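You operate a simulated robot arm through the tools that you are given. There is no shell and no other tool. Be economical: measure what you need, move in short steps, check, and stop when the job is done.

The job below is to be done with a simulated robot arm. You get a single attempt, and the scene is never put back.

JOB
Eject the tape, put it away in the spares drawer and switch TAPE off.
Fine: press EJECT before you pull; shut the drawer, fingers out of the closing gap.

The check looks at the end state, three seconds after you hand in, the way a careful person would. Anything else that was tipped, shoved, dropped, spilled or broken makes it a failure.

ROBOT AND FRAMES
A 6-joint arm with a two-finger parallel gripper, fixed in place. Base frame: the origin is at the foot of the arm, x ahead of it, y to its left, z up. Units: m, rad, N and s.
With the tool pointing down near the work surface it reaches from about 0.1 to 0.58 m from the base axis. Its first joint turns from -1.152 to 1.152 rad. Payload 2.7 kg.
The tool frame sits at the grasp point between the pads (the TCP): z along the fingers, y along the line on which they close. The tips reach 0.023 m beyond it. Largest opening 0.094 m; finger width 0.038, thickness 0.01; the body of the gripper, 0.054 by 0.096 m, starts 0.039 m behind the TCP.
Orientation is told as [roll, pitch, yaw] about the base's x, y, z axes, in that order, counted from this pose: with the fingers straight down and closing along the base's y, the tool's x points along the base's -x, its y along +y and its z along -z.

CONTROLS
- The arm moves only by the tool send_rows. Its argument "targets" is one flat list of numbers, 7 for each row, row after row: the opening, from 0 (shut) to 1 (fully open), then the shift along the base's x, y, z in m, then the turn, a rotation vector about the base's x, y, z in rad. In form: [claw, dx, dy, dz, ax, ay, az, claw, dx, dy, dz, ax, ay, az, ...]. A call has 1 to 20 rows; each row is the pose to reach, as a shift and turn from the pose commanded when the call began. Rows are played at 5 a second. More than 0.05 m and 0.15 rad between two rows, or a gripper value outside its range, and nothing of the call is played. A pose out of reach is approached as far as the arm can. The call stops where the force on the tool passes 90 N (or 10 N more than at its start, if that is more) or the arm is blocked; 0.2 s more then pass. The fingers move at their own pace (about 0.045 m/s each) and stop on an object; they squeeze with about 42 N. The grip force told is the motor's: it shows also when the fingers shut on nothing. Time passes only in rows, and 0.2 s behind the last, so rows that repeat a pose let the fingers close. The reply holds the time, the measured pose of the TCP, the force on the tool along the base axes, the opening and the grip force, in the units named above and with some noise.
- Cameras (640 x 400 px; columns grow to the right, rows downward): "scene" is fixed at [0.0699, -0.4311, 1.3992]; the picture's right is [0.80, -0.59, 0.00], its down [-0.37, -0.50, -0.78] and it looks along [0.46, 0.63, -0.62] (base axes); focal length 229 px, centre (320, 200). "wrist" rides on the gripper at [0.086, 0.016, -0.075] in the tool frame; the picture's right is [-0.18, 0.98, 0.00], its down [-0.58, -0.11, -0.81] and it looks along [-0.79, -0.15, 0.59] (tool axes); focal length 243 px, centre (320, 200). There is no depth. A picture from a camera that has moved, and an enlarged one, comes with that camera's place and axes in the base frame and with its lens.
- get_image(camera): a new picture of that camera. The clock stands still meanwhile.
- zoom(camera, box): a new picture of the part [left, top, right, bottom] of that camera's present view, enlarged. The clock stands still meanwhile.
- close_job(): hands the job in; it is judged then, once.

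Go step by step. Nothing tells you positions but the pictures and the camera data: compare them with the known pose of the tool, close in by small moves and look again before you grip or let go. The budget is 120 turns and 64 pictures, counting those below and the enlarged ones. Unless the task says otherwise, let go and move clear before handing in, and close with one line.

The tools are called after "Call:" by a JSON object that holds its "api" and its "payload". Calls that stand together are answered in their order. send_rows: Moves the arm, as the interface text tells. Its arguments: {"type":"object","properties":{"targets":{"type":"array","items":{"type":"number"}}},"required":["targets"]} The other tools are called the same way: get_image (camera) takes a picture; zoom (camera, box) takes an enlarged picture of a part of a camera's view; close_job () hands the job in.

At the start:

```text
time: 0.0
tool_pos: [0.3757, 0.1966, 1.2266]
tcp_rot: [0.001, 0.0, -0.001]
force: [0.2, -0.8, -0.6]
finger_gap: 0.0939
finger_force: 0.1
```

scene: 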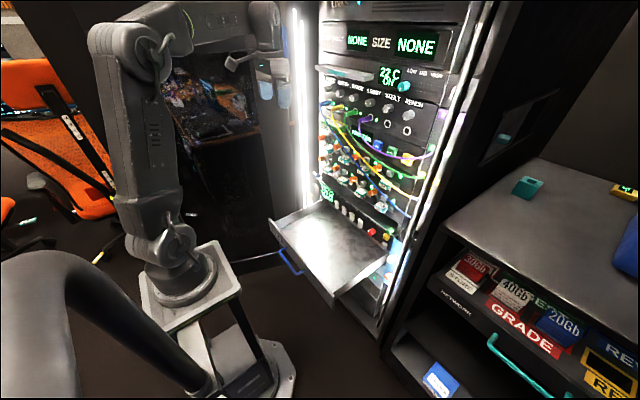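
wrist: 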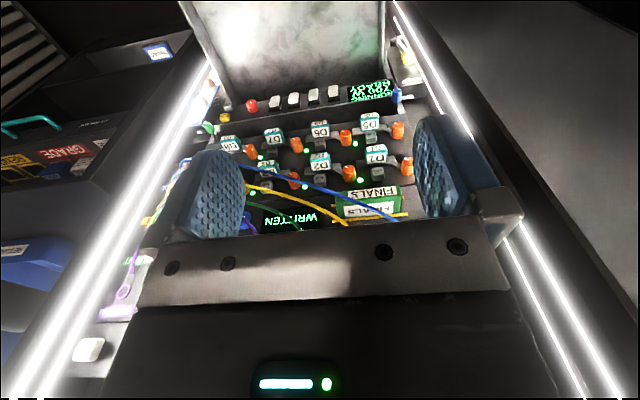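

I see a rack with a patch panel, a tape unit and a drawer that seems to be pulled out, plus a shelf unit at right. I'll enlarge the rack views to read the labels.

Call:
{"api": "zoom", "payload": {"camera": "scene", "box": [300, 0, 460, 100]}}

Call:
{"api": "zoom", "payload": {"camera": "scene", "box": [300, 90, 460, 190]}}

Call:
{"api": "zoom", "payload": {"camera": "scene", "box": [260, 160, 420, 310]}}

Call:
{"api": "zoom", "payload": {"camera": "wrist", "box": [200, 70, 440, 230]}}

Call:
{"api": "zoom", "payload": {"camera": "scene", "box": [400, 160, 640, 400]}}

```text
4.00 times, centred on (380, 50) of scene
camera zoom: at [0.0699, -0.4311, 1.3992], right [0.8, -0.59, 0.0], down [-0.37, -0.5, -0.78], along [0.46, 0.63, -0.62], focal length 915 px, centre (80, 800)
```

zoom: 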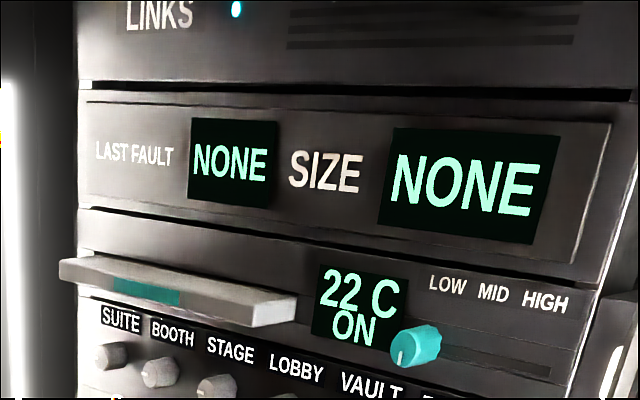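

```text
4.00 times, centred on (380, 140) of scene
camera zoom: at [0.0699, -0.4311, 1.3992], right [0.8, -0.59, 0.0], down [-0.37, -0.5, -0.78], along [0.46, 0.63, -0.62], focal length 915 px, centre (80, 440)
```

zoom: 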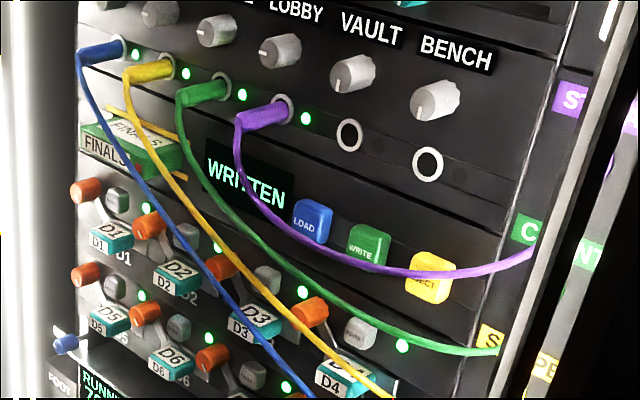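

```text
2.67 times, centred on (340, 235) of scene
camera zoom: at [0.0699, -0.4311, 1.3992], right [0.8, -0.59, 0.0], down [-0.37, -0.5, -0.78], along [0.46, 0.63, -0.62], focal length 610 px, centre (267, 107)
```

zoom: 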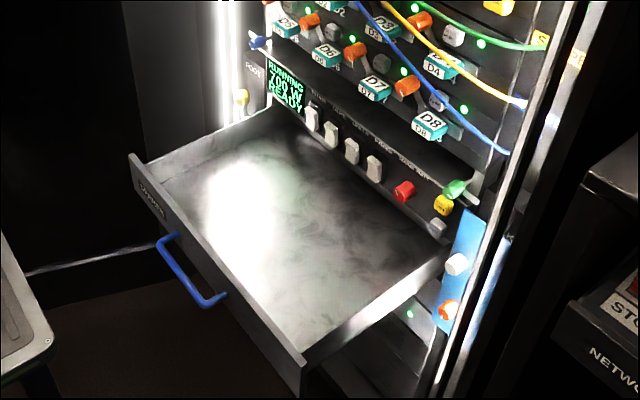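

```text
2.50 times, centred on (320, 150) of wrist
camera zoom: at [0.2894, 0.2124, 1.3006], right [0.18, 0.98, 0.0], down [0.58, -0.11, 0.81], along [0.79, -0.15, -0.59], focal length 606 px, centre (320, 325)
```

zoom: 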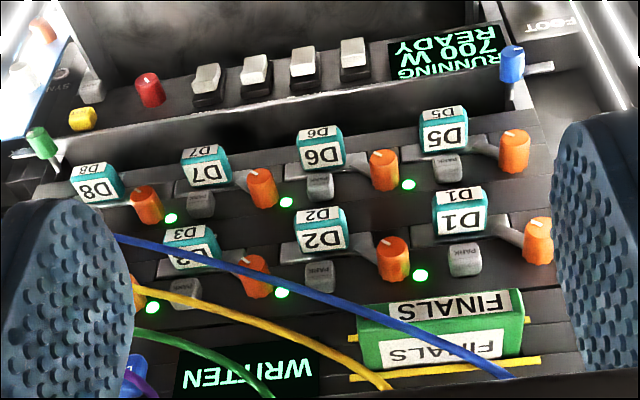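

```text
1.67 times, centred on (520, 280) of scene
camera zoom: at [0.0699, -0.4311, 1.3992], right [0.8, -0.59, 0.0], down [-0.37, -0.5, -0.78], along [0.46, 0.63, -0.62], focal length 381 px, centre (-13, 67)
```

zoom: 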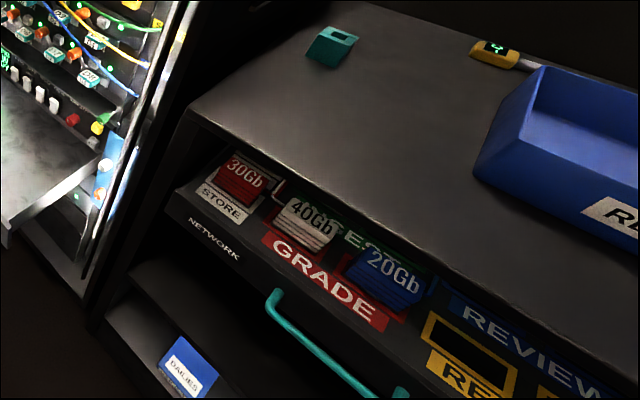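

The FINALS tape sits in the unit near (0.58, 0.24, 1.08), with LOAD/WRITE/EJECT to its right. I'll read the switch labels and drawer label.

Call:
{"api": "zoom", "payload": {"camera": "scene", "box": [315, 170, 411, 230]}}

Call:
{"api": "zoom", "payload": {"camera": "scene", "box": [264, 210, 344, 310]}}

Call:
{"api": "zoom", "payload": {"camera": "wrist", "box": [200, 70, 420, 120]}}

Call:
{"api": "zoom", "payload": {"camera": "scene", "box": [360, 125, 440, 175]}}

```text
6.67 times, centred on (363, 200) of scene
camera zoom: at [0.0699, -0.4311, 1.3992], right [0.8, -0.59, 0.0], down [-0.37, -0.5, -0.78], along [0.46, 0.63, -0.62], focal length 1525 px, centre (33, 200)
```

zoom: 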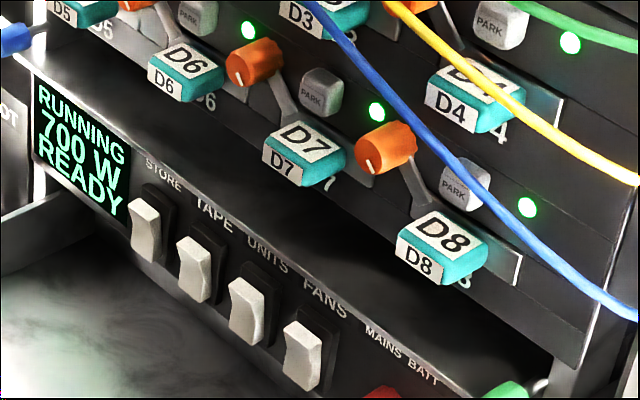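

```text
4.00 times, centred on (304, 260) of scene
camera zoom: at [0.0699, -0.4311, 1.3992], right [0.8, -0.59, 0.0], down [-0.37, -0.5, -0.78], along [0.46, 0.63, -0.62], focal length 915 px, centre (384, -40)
```

zoom: 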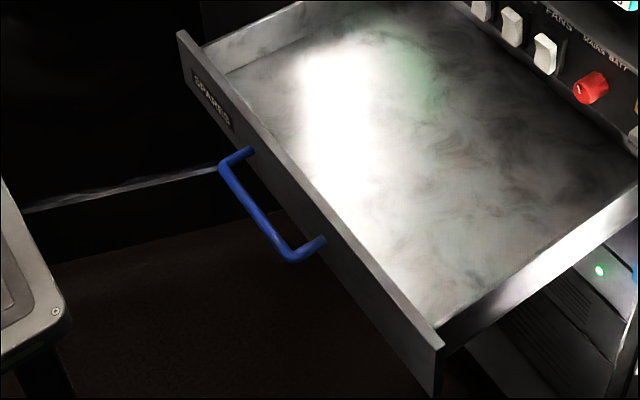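

```text
2.91 times, centred on (310, 95) of wrist
camera zoom: at [0.2894, 0.2124, 1.3006], right [0.18, 0.98, 0.0], down [0.58, -0.11, 0.81], along [0.79, -0.15, -0.59], focal length 706 px, centre (349, 506)
```

zoom: 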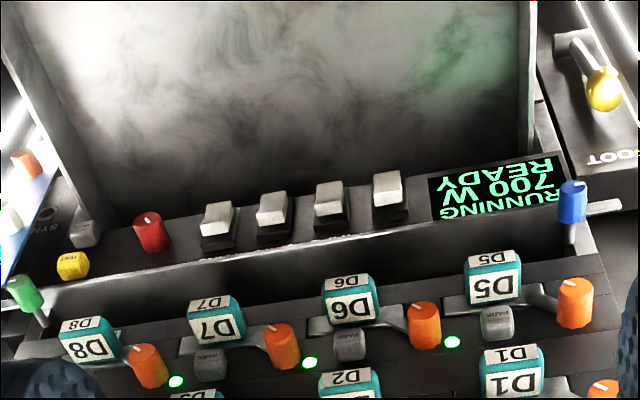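

```text
8.00 times, centred on (400, 150) of scene
camera zoom: at [0.0699, -0.4311, 1.3992], right [0.8, -0.59, 0.0], down [-0.37, -0.5, -0.78], along [0.46, 0.63, -0.62], focal length 1830 px, centre (-320, 600)
```

zoom: 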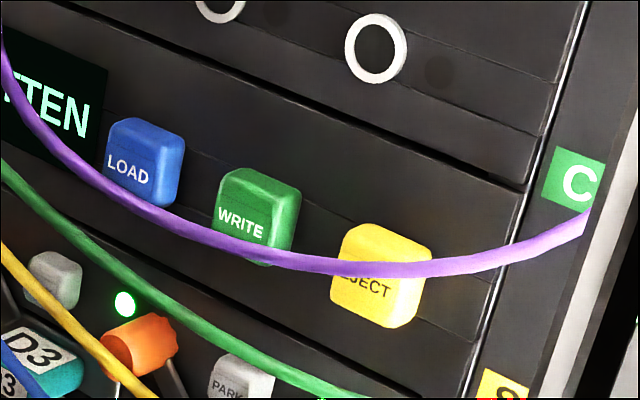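

The open drawer is labelled SPARES (about x 0.34–0.61, y −0.14–0.34, z ≈ 0.67). TAPE is the second rocker, near (0.62, 0.135, 0.72), and EJECT is near (0.60, −0.12, 1.09) behind a purple cable. I'll move in front of EJECT with the fingers shut to look at it.

Call:
{"api": "send_rows", "payload": {"targets": [0, 0, -0.04, -0.017, 0, -0.086, 0, 0, 0, -0.08, -0.034, 0, -0.172, 0, 0, 0, -0.12, -0.051, 0, -0.258, 0, 0, 0, -0.16, -0.068, 0, -0.344, 0, 0, 0, -0.2, -0.085, 0, -0.43, 0, 0, 0, -0.24, -0.102, 0, -0.515, 0, 0, 0, -0.28, -0.12, 0, -0.6, 0, 0, 0, -0.28, -0.12, 0, -0.6, 0]}}

Call:
{"api": "get_image", "payload": {"camera": "wrist"}}

Call:
{"api": "get_image", "payload": {"camera": "scene"}}

```text
time: 1.8
tool_pos: [0.3762, -0.0844, 1.1059]
tcp_rot: [-0.001, -0.603, 0.0]
force: [0.2, 0.3, 0.1]
finger_gap: 0.0002
finger_force: 42.3
```

```text
52 pictures are left
camera wrist: at [0.2617, -0.0696, 1.1183], right [0.15, 0.98, 0.1], down [0.02, -0.11, 0.99], along [0.99, -0.15, -0.04], focal length 243 px, centre (320, 200)
```

wrist: 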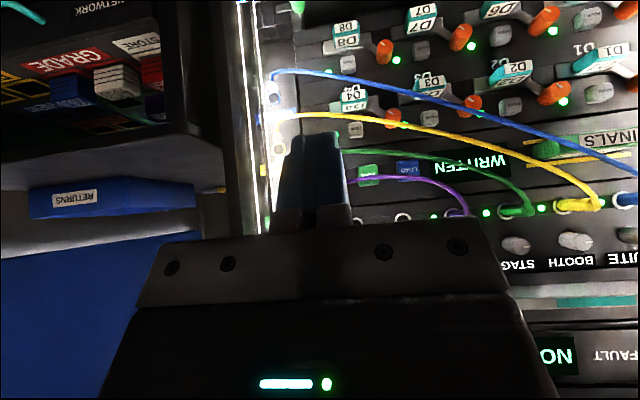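

```text
51 pictures are left
```

scene: 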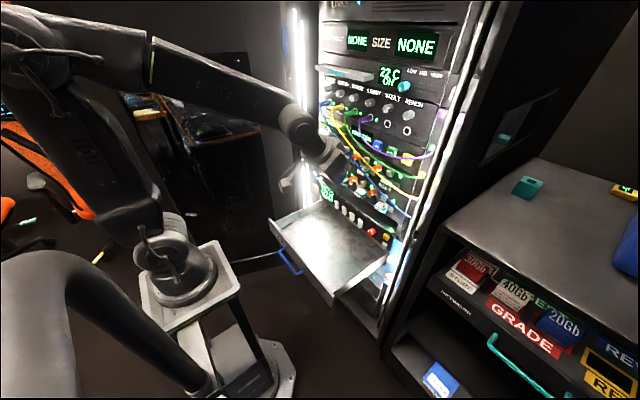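

EJECT is hidden behind the fingers. I'll step left (+y) to see it.

Call:
{"api": "send_rows", "payload": {"targets": [0, 0, 0.045, 0.01, 0, 0, 0, 0, 0, 0.09, 0.02, 0, 0, 0, 0, 0, 0.1, 0.03, 0, 0, 0]}}

Call:
{"api": "get_image", "payload": {"camera": "wrist"}}

Call:
{"api": "zoom", "payload": {"camera": "wrist", "box": [160, 60, 352, 180]}}

Call:
{"api": "zoom", "payload": {"camera": "wrist", "box": [352, 60, 544, 180]}}

```text
time: 2.6
tool_pos: [0.376, 0.0161, 1.1359]
tcp_rot: [0.0, -0.6, 0.0]
force: [0.4, -0.1, -0.1]
finger_gap: 0.0001
finger_force: 41.8
```

```text
50 pictures are left
camera wrist: at [0.262, 0.0325, 1.1475], right [0.15, 0.98, 0.1], down [0.02, -0.11, 0.99], along [0.99, -0.15, -0.04], focal length 243 px, centre (320, 200)
```

wrist: 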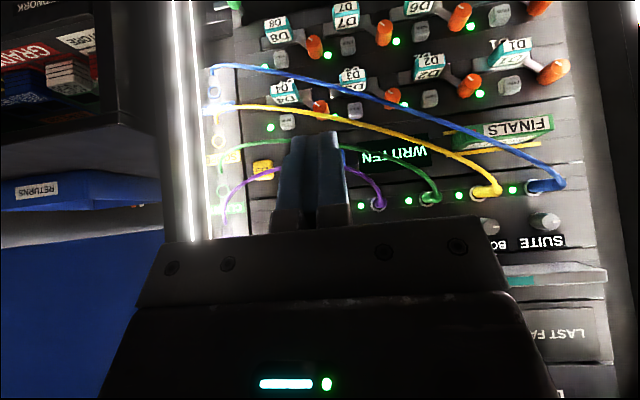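

```text
3.33 times, centred on (256, 120) of wrist
camera zoom: at [0.262, 0.0325, 1.1475], right [0.15, 0.98, 0.1], down [0.02, -0.11, 0.99], along [0.99, -0.15, -0.04], focal length 809 px, centre (533, 467)
```

zoom: 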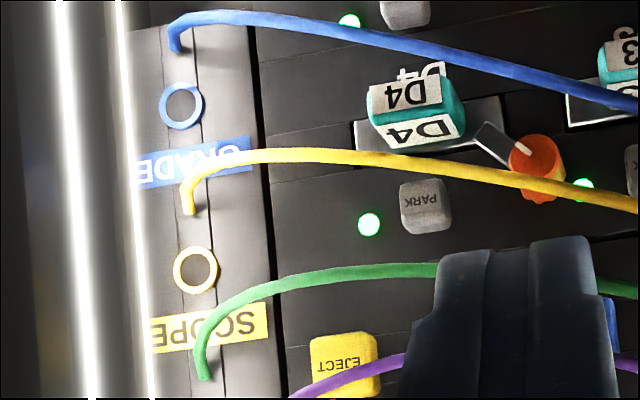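

```text
3.33 times, centred on (448, 120) of wrist
camera zoom: at [0.262, 0.0325, 1.1475], right [0.15, 0.98, 0.1], down [0.02, -0.11, 0.99], along [0.99, -0.15, -0.04], focal length 809 px, centre (-107, 467)
```

zoom: 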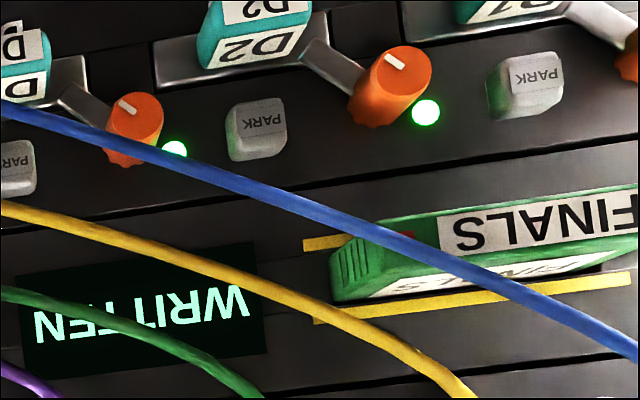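

EJECT triangulates to about (0.61, −0.105, 1.078). The purple cable hangs a little above and in front of it, near z 1.10. I'll level the tool towards +x, then roll it so the shut fingers form a thin, flat blade.

Call:
{"api": "send_rows", "payload": {"targets": [0, 0, -0.015, -0.01, 0, -0.139, 0, 0, 0, -0.03, -0.02, 0, -0.278, 0, 0, 0, -0.05, -0.03, 0, -0.417, 0, 0, 0, -0.07, -0.04, 0, -0.556, 0, 0, 0.01, -0.09, -0.05, 0, -0.695, 0, 0, 0.02, -0.11, -0.06, 0, -0.834, 0, 0, 0.03, -0.121, -0.062, 0, -0.971, 0]}}

Call:
{"api": "send_rows", "payload": {"targets": [0, 0, 0, 0, 0.143, 0, 0, 0, 0, 0, 0, 0.286, 0, 0, 0, 0, 0, 0, 0.428, 0, 0, 0, 0, 0, 0, 0.571, 0, 0, 0, 0, 0, 0, 0.714, 0, 0, 0, 0, 0, 0, 0.857, 0, 0, 0, 0, 0, 0, 1.0, 0, 0, 0, 0, 0, 0, 1.142, 0, 0, 0, 0, 0, 0, 1.285, 0, 0, 0, 0, 0, 0, 1.428, 0, 0, 0, 0, 0, 0, 1.571, 0, 0]}}

Call:
{"api": "get_image", "payload": {"camera": "wrist"}}

Call:
{"api": "get_image", "payload": {"camera": "scene"}}

```text
time: 4.2
tool_pos: [0.405, -0.1059, 1.0743]
tcp_rot: [-2.681, -1.57, 2.681]
force: [-1.0, 0.0, -0.5]
finger_gap: 0.0001
finger_force: 42.1
out of reach, approached as far as the arm can: row 3, 5, 6
```

```text
time: 6.6
tool_pos: [0.4047, -0.1033, 1.0746]
tcp_rot: [1.571, 0.004, -1.571]
force: [0.2, 0.1, 0.1]
finger_gap: 0.0
finger_force: 42.2
```

```text
47 pictures are left
camera wrist: at [0.3314, -0.0182, 1.0901], right [0.0, -0.19, 0.98], down [-0.81, -0.58, -0.11], along [0.59, -0.79, -0.15], focal length 243 px, centre (320, 200)
```

wrist: 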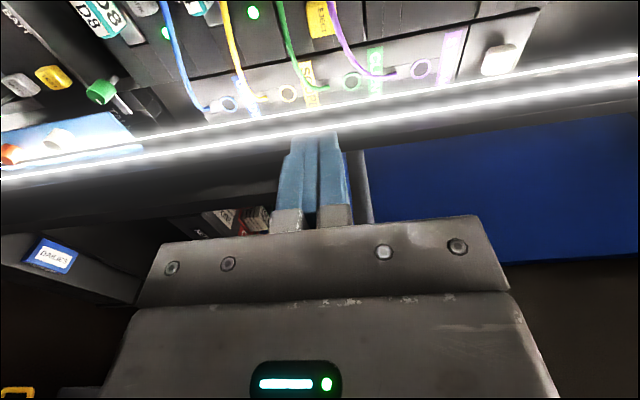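

```text
46 pictures are left
```

scene: 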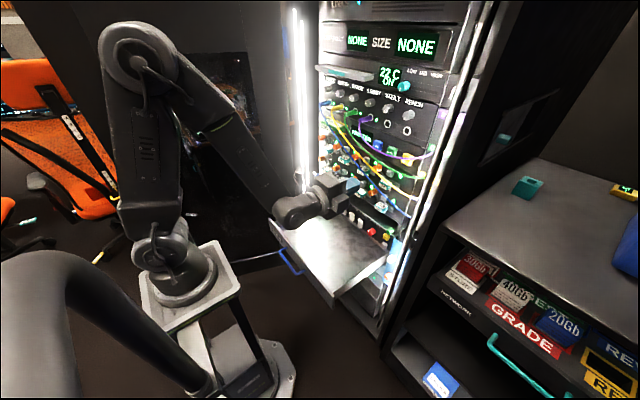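

Fingers are level at z 1.074 and in line with EJECT, which this view confirms at about (0.61, −0.103, 1.072). I'll advance to just short of it and look.

Call:
{"api": "send_rows", "payload": {"targets": [0, 0.04, 0, 0, 0, 0, 0, 0, 0.08, 0, -0.001, 0, 0, 0, 0, 0.11, 0, -0.002, 0, 0, 0, 0, 0.14, 0, -0.002, 0, 0, 0]}}

Call:
{"api": "get_image", "payload": {"camera": "wrist"}}

Call:
{"api": "zoom", "payload": {"camera": "scene", "box": [320, 90, 448, 190]}}

```text
time: 7.6
tool_pos: [0.5466, -0.1042, 1.0732]
tcp_rot: [1.571, 0.0, -1.571]
force: [-0.5, 0.2, 0.9]
finger_gap: 0.0002
finger_force: 41.9
```

```text
45 pictures are left
camera wrist: at [0.4719, -0.0178, 1.0892], right [0.0, -0.18, 0.98], down [-0.81, -0.58, -0.11], along [0.59, -0.79, -0.15], focal length 243 px, centre (320, 200)
```

wrist: 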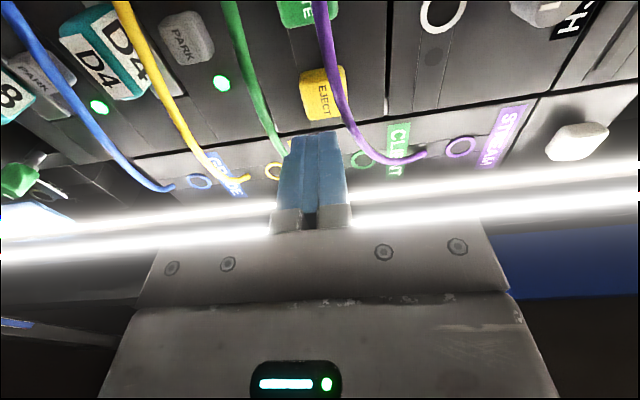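

```text
4.00 times, centred on (384, 140) of scene
camera zoom: at [0.0699, -0.4311, 1.3992], right [0.8, -0.59, 0.0], down [-0.37, -0.5, -0.78], along [0.46, 0.63, -0.62], focal length 915 px, centre (64, 440)
```

zoom: 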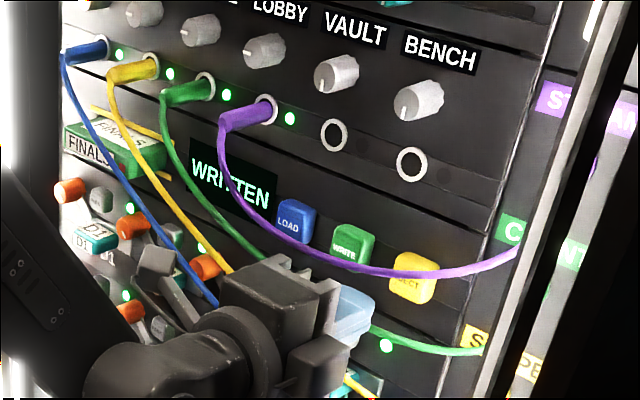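

EJECT is dead ahead at y ≈ −0.095, with the purple cable just above it and the green one just below. I'll drop 5 mm to stay between them and edge in.

Call:
{"api": "send_rows", "payload": {"targets": [0, 0, 0.003, -0.005, 0, 0, 0, 0, 0.015, 0.003, -0.005, 0, 0, 0, 0, 0.025, 0.003, -0.005, 0, 0, 0, 0, 0.03, 0.003, -0.005, 0, 0, 0]}}

Call:
{"api": "get_image", "payload": {"camera": "wrist"}}

```text
time: 8.6
tool_pos: [0.575, -0.0998, 1.0695]
tcp_rot: [1.573, -0.001, -1.571]
force: [-0.1, 0.3, -0.2]
finger_gap: 0.0
finger_force: 42.0
```

```text
43 pictures are left
camera wrist: at [0.5015, -0.0143, 1.0836], right [0.0, -0.18, 0.98], down [-0.81, -0.58, -0.11], along [0.59, -0.79, -0.15], focal length 243 px, centre (320, 200)
```

wrist: 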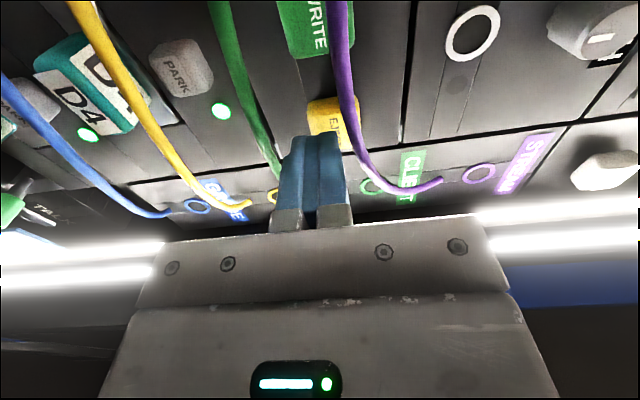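

Clear of both cables and no force yet. I'll edge forward in small steps.

Call:
{"api": "send_rows", "payload": {"targets": [0, 0.004, 0, 0, 0, 0, 0, 0, 0.008, 0, 0, 0, 0, 0, 0, 0.012, 0, 0, 0, 0, 0, 0, 0.015, 0, 0, 0, 0, 0]}}

Call:
{"api": "zoom", "payload": {"camera": "scene", "box": [310, 80, 438, 180]}}

Call:
{"api": "get_image", "payload": {"camera": "wrist"}}

```text
time: 9.6
tool_pos: [0.5915, -0.1015, 1.0669]
tcp_rot: [1.572, 0.001, -1.571]
force: [0.6, -0.2, -0.4]
finger_gap: 0.0001
finger_force: 42.5
```

```text
4.00 times, centred on (374, 130) of scene
camera zoom: at [0.0699, -0.4311, 1.3992], right [0.8, -0.59, 0.0], down [-0.37, -0.5, -0.78], along [0.46, 0.63, -0.62], focal length 915 px, centre (104, 480)
```

zoom: 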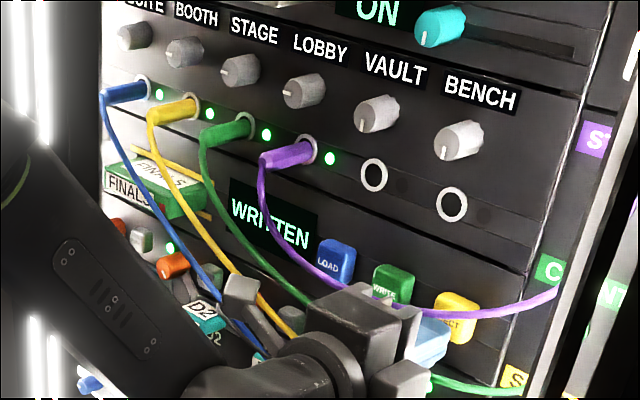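

```text
41 pictures are left
camera wrist: at [0.5162, -0.0153, 1.0835], right [0.0, -0.18, 0.98], down [-0.81, -0.58, -0.11], along [0.59, -0.79, -0.15], focal length 243 px, centre (320, 200)
```

wrist: 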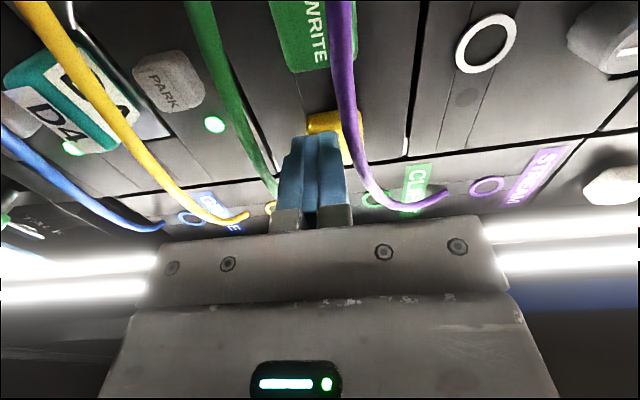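

Call:
{"api": "send_rows", "payload": {"targets": [0, 0.003, 0.003, 0.002, 0, 0, 0, 0, 0.006, 0.003, 0.002, 0, 0, 0, 0, 0.009, 0.003, 0.002, 0, 0, 0, 0, 0.012, 0.003, 0.002, 0, 0, 0]}}

Call:
{"api": "zoom", "payload": {"camera": "scene", "box": [310, 80, 438, 180]}}

```text
time: 10.6
tool_pos: [0.6028, -0.0991, 1.0697]
tcp_rot: [1.572, 0.002, -1.571]
force: [-14.9, 2.3, 0.0]
finger_gap: 0.0
finger_force: 41.6
```

```text
4.00 times, centred on (374, 130) of scene
camera zoom: at [0.0694, -0.431, 1.3992], right [0.8, -0.59, 0.0], down [-0.37, -0.5, -0.78], along [0.46, 0.63, -0.62], focal length 915 px, centre (104, 480)
```

zoom: 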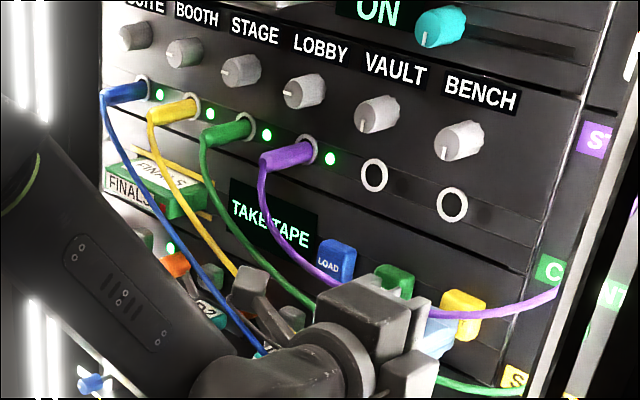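

The display now reads TAKE TAPE, so the eject registered. I'll back straight out, then move across to face the tape with the fingers part open.

Call:
{"api": "send_rows", "payload": {"targets": [0, -0.03, 0, 0, 0, 0, 0, 0, -0.07, 0, 0, 0, 0, 0, 0, -0.11, 0, 0, 0, 0, 0, 0, -0.15, 0, 0, 0, 0, 0, 0, -0.19, 0, 0, 0, 0, 0, 0.55, -0.19, 0.045, 0, 0, 0, 0, 0.55, -0.19, 0.09, 0, 0, 0, 0, 0.55, -0.19, 0.135, 0, 0, 0, 0, 0.55, -0.19, 0.18, 0, 0, 0, 0, 0.55, -0.19, 0.225, 0, 0, 0, 0, 0.55, -0.19, 0.27, 0, 0, 0, 0, 0.55, -0.19, 0.315, 0, 0, 0, 0, 0.55, -0.19, 0.339, 0.005, 0, 0, 0]}}

Call:
{"api": "get_image", "payload": {"camera": "wrist"}}

Call:
{"api": "zoom", "payload": {"camera": "scene", "box": [310, 80, 438, 180]}}

```text
time: 13.4
tool_pos: [0.4117, 0.2395, 1.074]
tcp_rot: [1.572, -0.001, -1.568]
force: [-0.4, 0.5, -0.1]
finger_gap: 0.0517
finger_force: 0.0
```

```text
39 pictures are left
camera wrist: at [0.3374, 0.3257, 1.0896], right [0.0, -0.18, 0.98], down [-0.81, -0.58, -0.11], along [0.59, -0.79, -0.15], focal length 243 px, centre (320, 200)
```

wrist: 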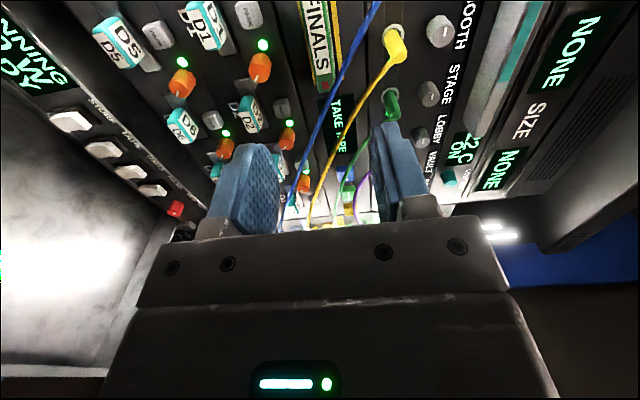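

```text
4.00 times, centred on (374, 130) of scene
camera zoom: at [0.0699, -0.4311, 1.3992], right [0.8, -0.59, 0.0], down [-0.37, -0.5, -0.78], along [0.46, 0.63, -0.62], focal length 915 px, centre (104, 480)
```

zoom: 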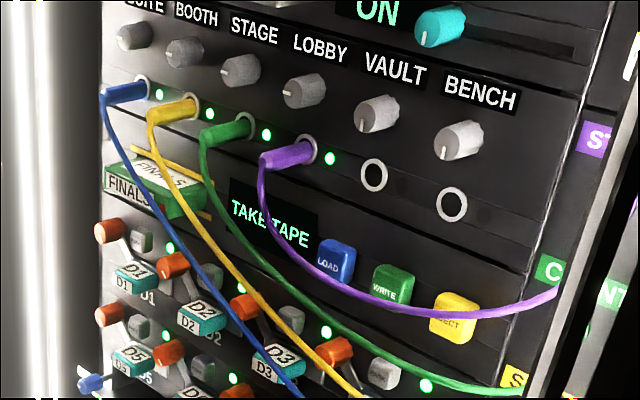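

The display stays on TAKE TAPE and the tape is still in its slot. I'll move closer to see it properly.

Call:
{"api": "send_rows", "payload": {"targets": [0.55, 0.04, 0, 0, 0, 0, 0, 0.55, 0.08, 0.005, -0.002, 0, 0, 0, 0.55, 0.1, 0.01, -0.004, 0, 0, 0]}}

Call:
{"api": "get_image", "payload": {"camera": "wrist"}}

Call:
{"api": "zoom", "payload": {"camera": "scene", "box": [310, 100, 374, 150]}}

```text
time: 14.2
tool_pos: [0.5122, 0.2502, 1.0714]
tcp_rot: [1.574, 0.0, -1.573]
force: [0.2, 0.2, -0.5]
finger_gap: 0.0516
finger_force: 0.1
```

```text
37 pictures are left
camera wrist: at [0.4385, 0.3364, 1.0871], right [0.0, -0.18, 0.98], down [-0.81, -0.58, -0.11], along [0.59, -0.79, -0.15], focal length 243 px, centre (320, 200)
```

wrist: 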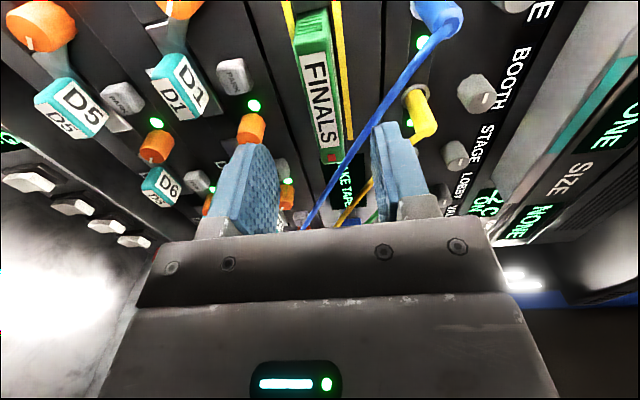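

```text
8.00 times, centred on (342, 125) of scene
camera zoom: at [0.0699, -0.4311, 1.3992], right [0.8, -0.59, 0.0], down [-0.37, -0.5, -0.78], along [0.46, 0.63, -0.62], focal length 1830 px, centre (144, 800)
```

zoom: 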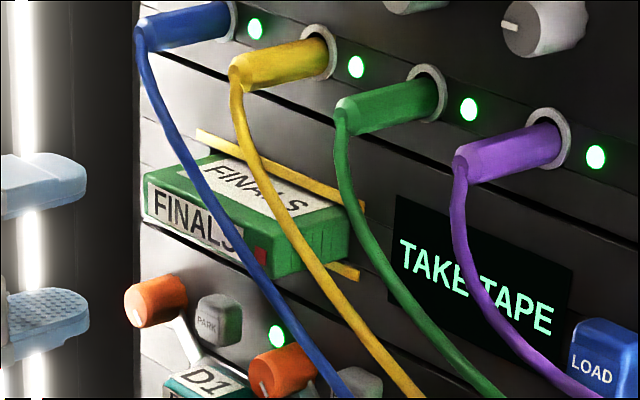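

The tape has popped out about 4 cm (front near x 0.59, y 0.19–0.29, z ≈ 1.072), with the blue cable crossing in front of its right end. I'll narrow the opening so the upper finger passes under the cable, and measure the tape's height.

Call:
{"api": "send_rows", "payload": {"targets": [0.42, 0.01, 0.003, 0, 0, 0, 0, 0.42, 0.02, 0.005, 0, 0, 0, 0, 0.42, 0.02, 0.005, 0, 0, 0, 0]}}

Call:
{"api": "zoom", "payload": {"camera": "wrist", "box": [180, 0, 500, 200]}}

Call:
{"api": "zoom", "payload": {"camera": "scene", "box": [290, 90, 386, 150]}}

```text
time: 15.0
tool_pos: [0.5321, 0.2558, 1.0708]
tcp_rot: [1.57, -0.002, -1.571]
force: [0.4, 0.0, 0.0]
finger_gap: 0.0392
finger_force: 0.0
```

```text
2.00 times, centred on (340, 100) of wrist
camera zoom: at [0.4584, 0.3414, 1.0864], right [0.0, -0.18, 0.98], down [-0.81, -0.58, -0.11], along [0.59, -0.79, -0.15], focal length 485 px, centre (280, 400)
```

zoom: 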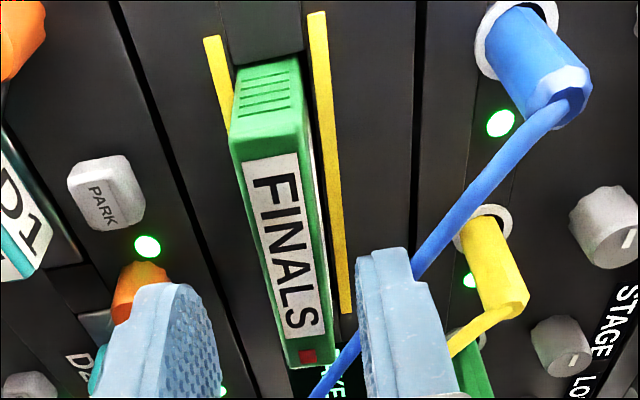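

```text
6.67 times, centred on (338, 120) of scene
camera zoom: at [0.0699, -0.4311, 1.3992], right [0.8, -0.59, 0.0], down [-0.37, -0.5, -0.78], along [0.46, 0.63, -0.62], focal length 1525 px, centre (200, 733)
```

zoom: 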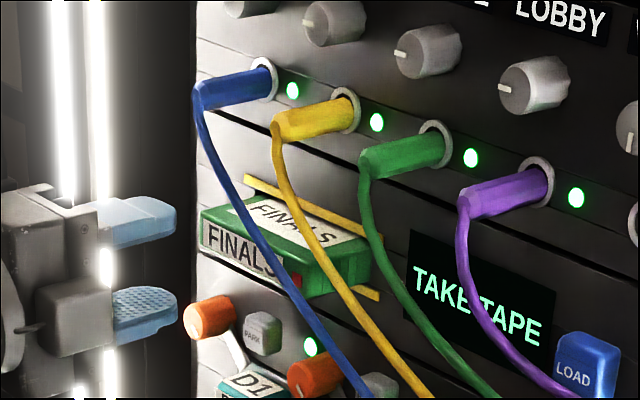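

Tape measured: y 0.187–0.281, z 1.061–1.081, front x ≈ 0.593. The tool is at the right height and below the blue cable, so I'll advance until the pads overlap the tape by about 2 cm.

Call:
{"api": "send_rows", "payload": {"targets": [0.38, 0.015, -0.001, 0, 0, 0, 0, 0.38, 0.03, -0.003, 0, 0, 0, 0, 0.38, 0.045, -0.003, 0, 0, 0, 0, 0.38, 0.06, -0.003, 0, 0, 0]}}

Call:
{"api": "get_image", "payload": {"camera": "wrist"}}

Call:
{"api": "zoom", "payload": {"camera": "scene", "box": [290, 90, 386, 150]}}

```text
refused: targets must hold 7 numbers for each row
```

```text
33 pictures are left
camera wrist: at [0.4584, 0.3414, 1.0864], right [0.0, -0.18, 0.98], down [-0.81, -0.58, -0.11], along [0.59, -0.79, -0.15], focal length 243 px, centre (320, 200)
```

wrist: 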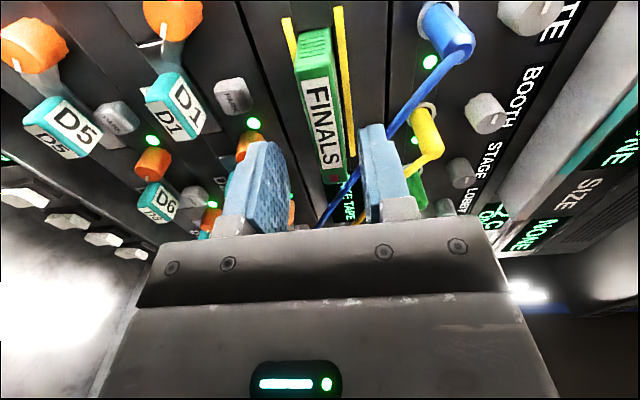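

```text
6.67 times, centred on (338, 120) of scene
camera zoom: at [0.0699, -0.4311, 1.3992], right [0.8, -0.59, 0.0], down [-0.37, -0.5, -0.78], along [0.46, 0.63, -0.62], focal length 1525 px, centre (200, 733)
```

zoom: 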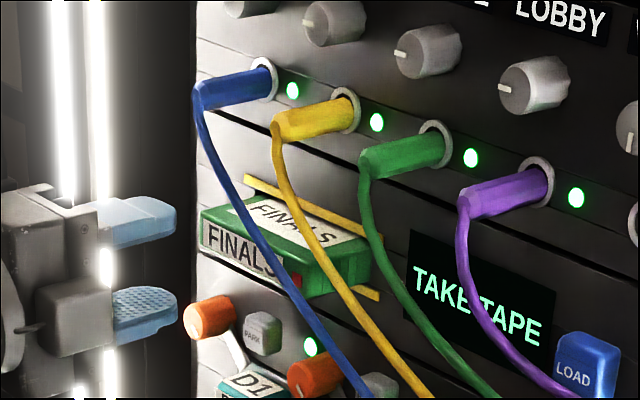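

The last call was refused because a row had the wrong number of values, so nothing moved. I'm sending the same approach again.

Call:
{"api": "send_rows", "payload": {"targets": [0.38, 0.015, -0.001, 0, 0, 0, 0, 0.38, 0.03, -0.003, 0, 0, 0, 0, 0.38, 0.045, -0.003, 0, 0, 0, 0, 0.38, 0.058, -0.003, 0, 0, 0, 0]}}

Call:
{"api": "get_image", "payload": {"camera": "wrist"}}

Call:
{"api": "zoom", "payload": {"camera": "scene", "box": [290, 90, 386, 150]}}

```text
time: 16.0
tool_pos: [0.5904, 0.2535, 1.0697]
tcp_rot: [1.572, 0.0, -1.57]
force: [0.3, 0.7, -0.4]
finger_gap: 0.0357
finger_force: 0.0
```

```text
31 pictures are left
camera wrist: at [0.5159, 0.3393, 1.0863], right [0.0, -0.18, 0.98], down [-0.81, -0.58, -0.11], along [0.59, -0.79, -0.15], focal length 243 px, centre (320, 200)
```

wrist: 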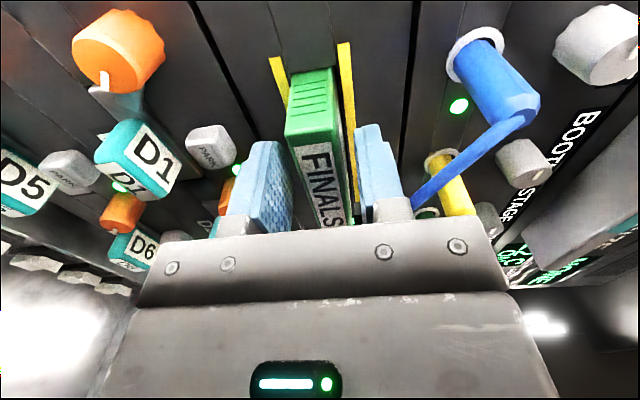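

```text
6.67 times, centred on (338, 120) of scene
camera zoom: at [0.0699, -0.4311, 1.3992], right [0.8, -0.59, 0.0], down [-0.37, -0.5, -0.78], along [0.46, 0.63, -0.62], focal length 1525 px, centre (200, 733)
```

zoom: 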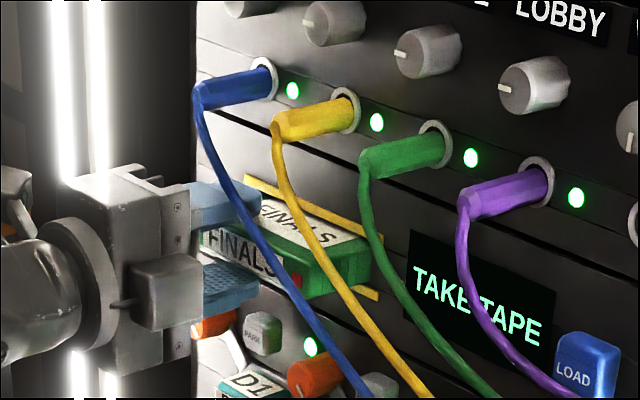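

The fingers straddle the tape with the cable clear. I'll close the grip.

Call:
{"api": "send_rows", "payload": {"targets": [0, 0, 0, 0, 0, 0, 0, 0, 0, 0, 0, 0, 0, 0, 0, 0, 0, 0, 0, 0, 0, 0, 0, 0, 0, 0, 0, 0]}}

```text
time: 17.0
tool_pos: [0.5899, 0.2528, 1.0697]
tcp_rot: [1.574, 0.001, -1.571]
force: [1.4, 0.7, 2.0]
finger_gap: 0.0211
finger_force: 41.6
```

Gripped, with the gap at 21 mm. I'll pull slowly and watch the blue cable.

Call:
{"api": "send_rows", "payload": {"targets": [0, -0.008, 0, 0, 0, 0, 0, 0, -0.016, 0, 0, 0, 0, 0, 0, -0.025, 0, 0, 0, 0, 0]}}

Call:
{"api": "zoom", "payload": {"camera": "scene", "box": [290, 90, 386, 150]}}

```text
time: 17.8
tool_pos: [0.5647, 0.2518, 1.0711]
tcp_rot: [1.57, -0.001, -1.571]
force: [1.7, -0.1, 2.4]
finger_gap: 0.0211
finger_force: 41.5
```

```text
6.67 times, centred on (338, 120) of scene
camera zoom: at [0.0699, -0.4311, 1.3992], right [0.8, -0.59, 0.0], down [-0.37, -0.5, -0.78], along [0.46, 0.63, -0.62], focal length 1525 px, centre (200, 733)
```

zoom: 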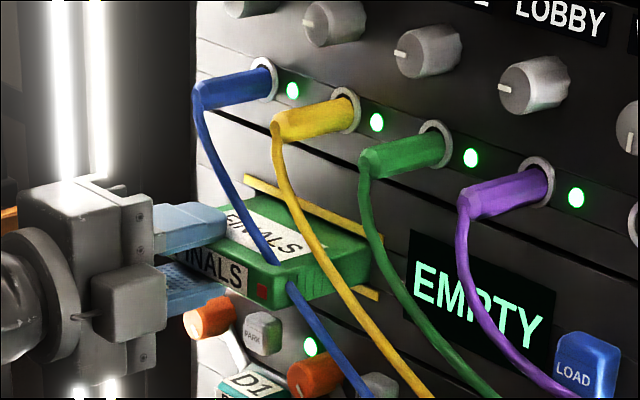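

The display reads EMPTY and the tape passes the cable without dragging it. I'll keep pulling until it's fully out.

Call:
{"api": "send_rows", "payload": {"targets": [0, -0.02, 0, 0, 0, 0, 0, 0, -0.04, 0, 0, 0, 0, 0, 0, -0.07, 0, 0, 0, 0, 0, 0, -0.1, 0, 0, 0, 0, 0, 0, -0.13, 0, 0, 0, 0, 0, 0, -0.16, 0, 0, 0, 0, 0]}}

Call:
{"api": "get_image", "payload": {"camera": "scene"}}

Call:
{"api": "get_image", "payload": {"camera": "wrist"}}

```text
time: 19.2
tool_pos: [0.4072, 0.2524, 1.0721]
tcp_rot: [1.572, 0.0, -1.571]
force: [0.2, 0.2, -2.0]
finger_gap: 0.0212
finger_force: 42.1
```

```text
28 pictures are left
```

scene: 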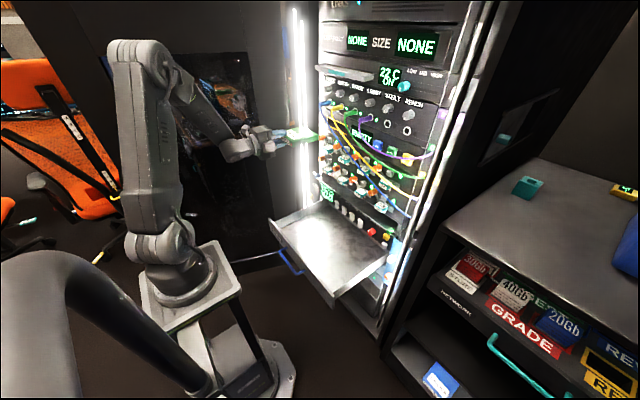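

```text
27 pictures are left
camera wrist: at [0.3329, 0.3386, 1.0885], right [0.0, -0.18, 0.98], down [-0.81, -0.58, -0.11], along [0.59, -0.79, -0.15], focal length 243 px, centre (320, 200)
```

wrist: 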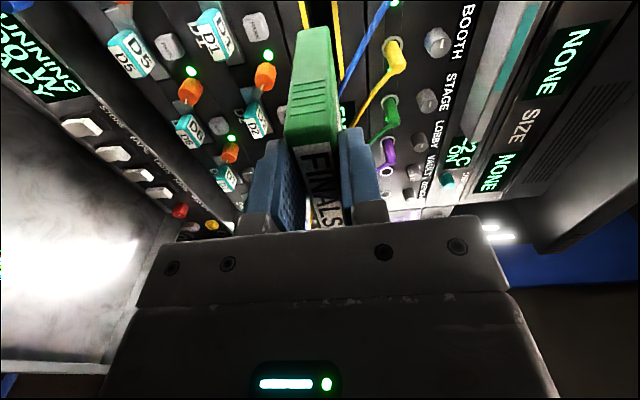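

The tape is out and held level. I'll carry it over the open drawer, staying clear of the panel and tipping the tool about 30° nose-down.

Call:
{"api": "send_rows", "payload": {"targets": [0, -0.002, -0.018, -0.036, 0, 0, 0, 0, -0.004, -0.036, -0.072, 0, 0.08, 0, 0, -0.006, -0.054, -0.108, 0, 0.16, 0, 0, -0.008, -0.072, -0.144, 0, 0.24, 0, 0, -0.01, -0.09, -0.18, 0, 0.33, 0, 0, -0.01, -0.11, -0.216, 0, 0.43, 0, 0, -0.01, -0.13, -0.25, 0, 0.53, 0]}}

Call:
{"api": "get_image", "payload": {"camera": "scene"}}

Call:
{"api": "get_image", "payload": {"camera": "wrist"}}

```text
time: 20.8
tool_pos: [0.3943, 0.1205, 0.8206]
tcp_rot: [1.041, 0.0, -1.571]
force: [0.0, 0.6, -2.7]
finger_gap: 0.0212
finger_force: 41.8
```

```text
26 pictures are left
```

scene: 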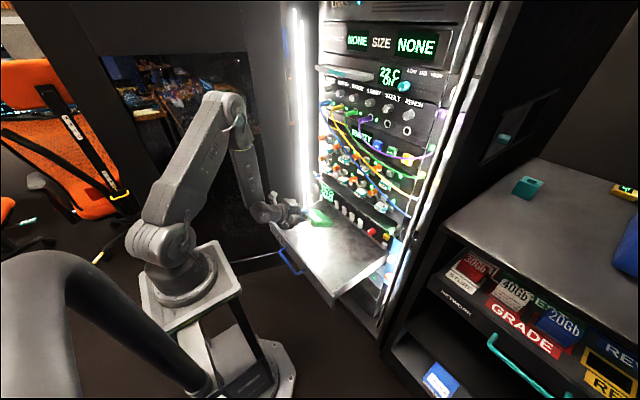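

```text
25 pictures are left
camera wrist: at [0.3383, 0.2071, 0.8718], right [0.5, -0.18, 0.85], down [-0.75, -0.58, 0.31], along [0.44, -0.79, -0.43], focal length 243 px, centre (320, 200)
```

wrist: 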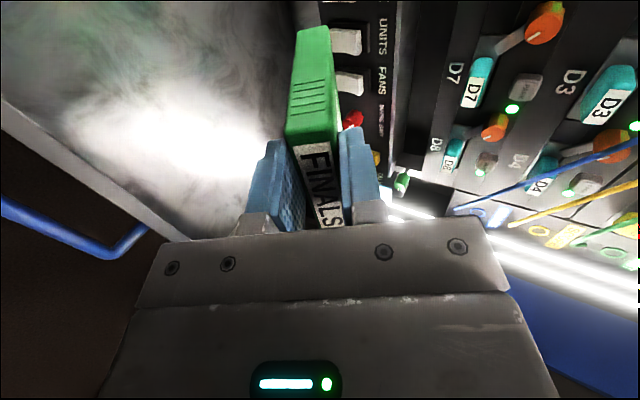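

The tape is over the drawer and the arm clears the front wall (x ≈ 0.35). I'll move it further in and lower it towards the floor.

Call:
{"api": "send_rows", "payload": {"targets": [0, 0.03, 0, -0.02, 0, 0, 0, 0, 0.06, 0, -0.05, 0, 0, 0, 0, 0.08, 0, -0.08, 0, 0, 0, 0, 0.08, 0, -0.1, 0, 0, 0, 0, 0.08, 0, -0.115, 0, 0, 0]}}

Call:
{"api": "get_image", "payload": {"camera": "wrist"}}

Call:
{"api": "zoom", "payload": {"camera": "scene", "box": [230, 170, 422, 290]}}

```text
time: 22.0
tool_pos: [0.4745, 0.1231, 0.7044]
tcp_rot: [1.044, 0.002, -1.571]
force: [-0.8, -0.1, -1.8]
finger_gap: 0.0211
finger_force: 41.7
```

```text
24 pictures are left
camera wrist: at [0.4192, 0.2096, 0.7559], right [0.5, -0.18, 0.85], down [-0.75, -0.58, 0.31], along [0.44, -0.79, -0.43], focal length 243 px, centre (320, 200)
```

wrist: 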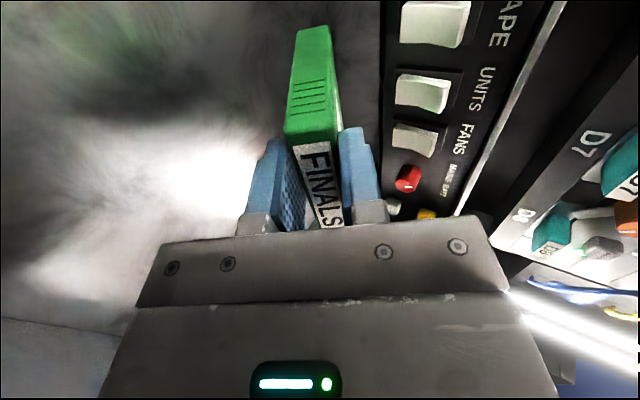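

```text
3.33 times, centred on (326, 230) of scene
camera zoom: at [0.0699, -0.4311, 1.3992], right [0.8, -0.59, 0.0], down [-0.37, -0.5, -0.78], along [0.46, 0.63, -0.62], focal length 762 px, centre (300, 100)
```

zoom: 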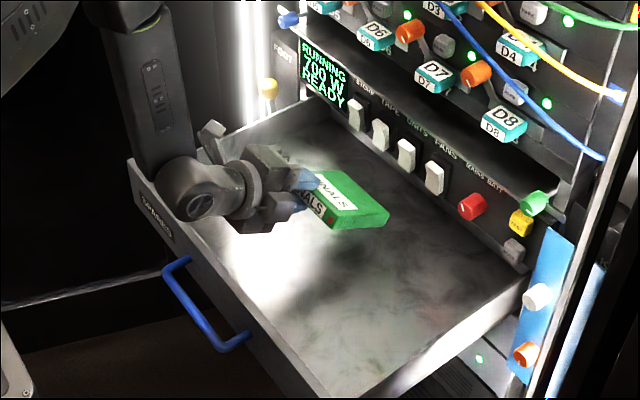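

Well inside the walls. I'll lower in small steps until the far edge of the tape touches the floor.

Call:
{"api": "send_rows", "payload": {"targets": [0, 0, 0, -0.006, 0, 0, 0, 0, 0, 0, -0.012, 0, 0, 0, 0, 0, 0, -0.017, 0, 0, 0, 0, 0, 0, -0.021, 0, 0, 0]}}

Call:
{"api": "zoom", "payload": {"camera": "scene", "box": [230, 170, 422, 290]}}

```text
time: 23.0
tool_pos: [0.476, 0.1225, 0.6828]
tcp_rot: [1.042, 0.0, -1.571]
force: [0.1, 0.0, -2.0]
finger_gap: 0.0212
finger_force: 42.3
```

```text
3.33 times, centred on (326, 230) of scene
camera zoom: at [0.0699, -0.4311, 1.3992], right [0.8, -0.59, 0.0], down [-0.37, -0.5, -0.78], along [0.46, 0.63, -0.62], focal length 762 px, centre (300, 100)
```

zoom: 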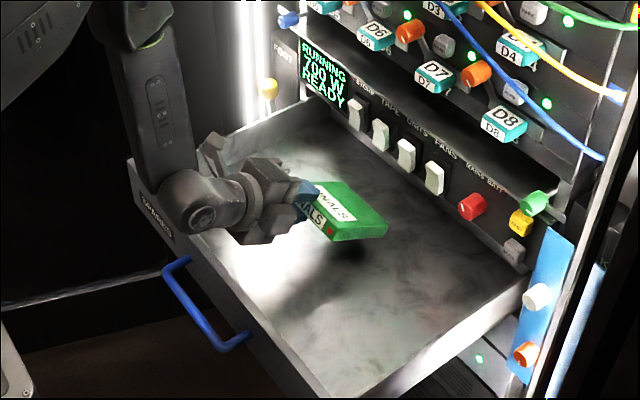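

Call:
{"api": "send_rows", "payload": {"targets": [0, 0, 0, -0.004, 0, 0, 0, 0, 0, 0, -0.008, 0, 0, 0, 0, 0, 0, -0.012, 0, 0, 0, 0, 0, 0, -0.016, 0, 0, 0]}}

```text
time: 24.0
tool_pos: [0.4757, 0.1236, 0.6683]
tcp_rot: [1.043, 0.0, -1.571]
force: [-0.4, 0.1, -2.2]
finger_gap: 0.0212
finger_force: 42.2
```

Call:
{"api": "send_rows", "payload": {"targets": [0, 0, 0, -0.003, 0, 0, 0, 0, 0, 0, -0.006, 0, 0, 0]}}

Call:
{"api": "get_image", "payload": {"camera": "wrist"}}

Call:
{"api": "zoom", "payload": {"camera": "scene", "box": [260, 190, 388, 270]}}

```text
time: 24.6
tool_pos: [0.4746, 0.1234, 0.6622]
tcp_rot: [1.042, 0.001, -1.571]
force: [0.8, -0.3, -2.1]
finger_gap: 0.0208
finger_force: 41.5
```

```text
21 pictures are left
camera wrist: at [0.4198, 0.2091, 0.7135], right [0.5, -0.18, 0.85], down [-0.75, -0.58, 0.31], along [0.44, -0.79, -0.43], focal length 243 px, centre (320, 200)
```

wrist: 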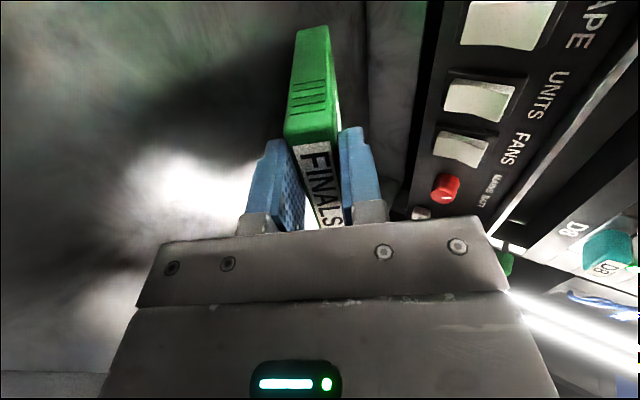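

```text
5.00 times, centred on (324, 230) of scene
camera zoom: at [0.0699, -0.4311, 1.3992], right [0.8, -0.59, 0.0], down [-0.37, -0.5, -0.78], along [0.46, 0.63, -0.62], focal length 1144 px, centre (300, 50)
```

zoom: 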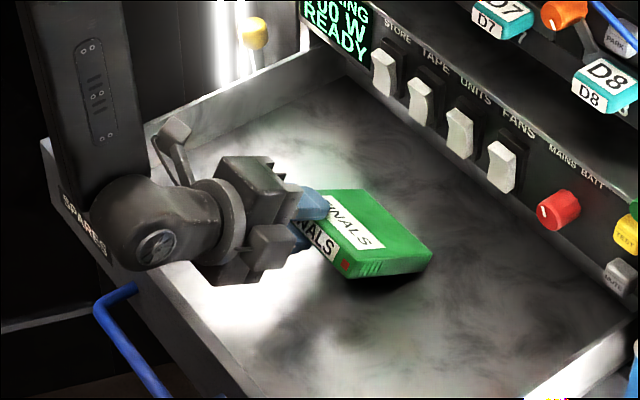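

Nearly touching. I'll keep going in small steps, watching the force.

Call:
{"api": "send_rows", "payload": {"targets": [0, 0, 0, -0.003, 0, 0, 0, 0, 0, 0, -0.006, 0, 0, 0, 0, 0, 0, -0.009, 0, 0, 0, 0, 0, 0, -0.012, 0, 0, 0]}}

Call:
{"api": "zoom", "payload": {"camera": "scene", "box": [260, 190, 388, 270]}}

```text
time: 25.6
tool_pos: [0.4784, 0.1239, 0.6522]
tcp_rot: [1.049, 0.003, -1.573]
force: [0.4, -3.6, 12.4]
finger_gap: 0.0213
finger_force: 42.2
```

```text
5.00 times, centred on (324, 230) of scene
camera zoom: at [0.0697, -0.4312, 1.3992], right [0.8, -0.59, 0.0], down [-0.37, -0.5, -0.78], along [0.46, 0.63, -0.62], focal length 1144 px, centre (300, 50)
```

zoom: 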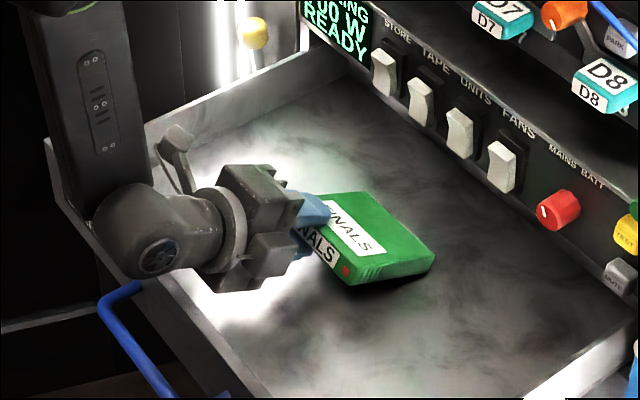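

Contact at about 14 N, so the tape's edge is on the floor. I'll lift slightly and shift 2.5 cm deeper, so the gripper body clears the front wall when it withdraws, then set down again.

Call:
{"api": "send_rows", "payload": {"targets": [0, 0, 0, 0.008, 0, 0, 0, 0, 0.013, 0, 0.008, 0, 0, 0, 0, 0.025, 0, 0.008, 0, 0, 0, 0, 0.025, 0, 0.003, 0, 0, 0]}}

Call:
{"api": "get_image", "payload": {"camera": "wrist"}}

Call:
{"api": "zoom", "payload": {"camera": "scene", "box": [260, 190, 388, 270]}}

```text
time: 26.6
tool_pos: [0.5002, 0.1231, 0.6545]
tcp_rot: [1.046, 0.0, -1.572]
force: [-1.0, -1.0, 4.3]
finger_gap: 0.0211
finger_force: 41.9
```

```text
18 pictures are left
camera wrist: at [0.4446, 0.2098, 0.7063], right [0.49, -0.18, 0.85], down [-0.75, -0.58, 0.31], along [0.44, -0.79, -0.42], focal length 243 px, centre (320, 200)
```

wrist: 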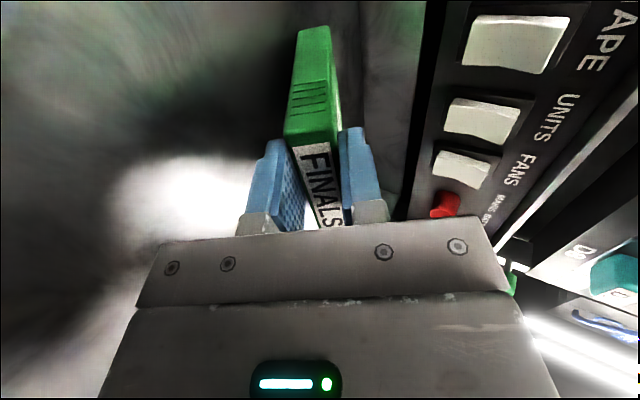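

```text
5.00 times, centred on (324, 230) of scene
camera zoom: at [0.0698, -0.4311, 1.3992], right [0.8, -0.59, 0.0], down [-0.37, -0.5, -0.78], along [0.46, 0.63, -0.62], focal length 1144 px, centre (300, 50)
```

zoom: 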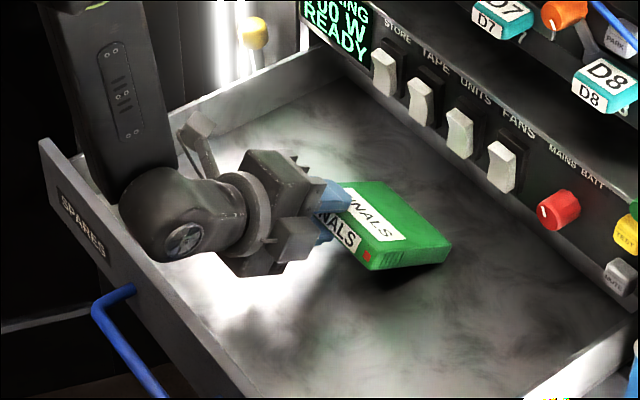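

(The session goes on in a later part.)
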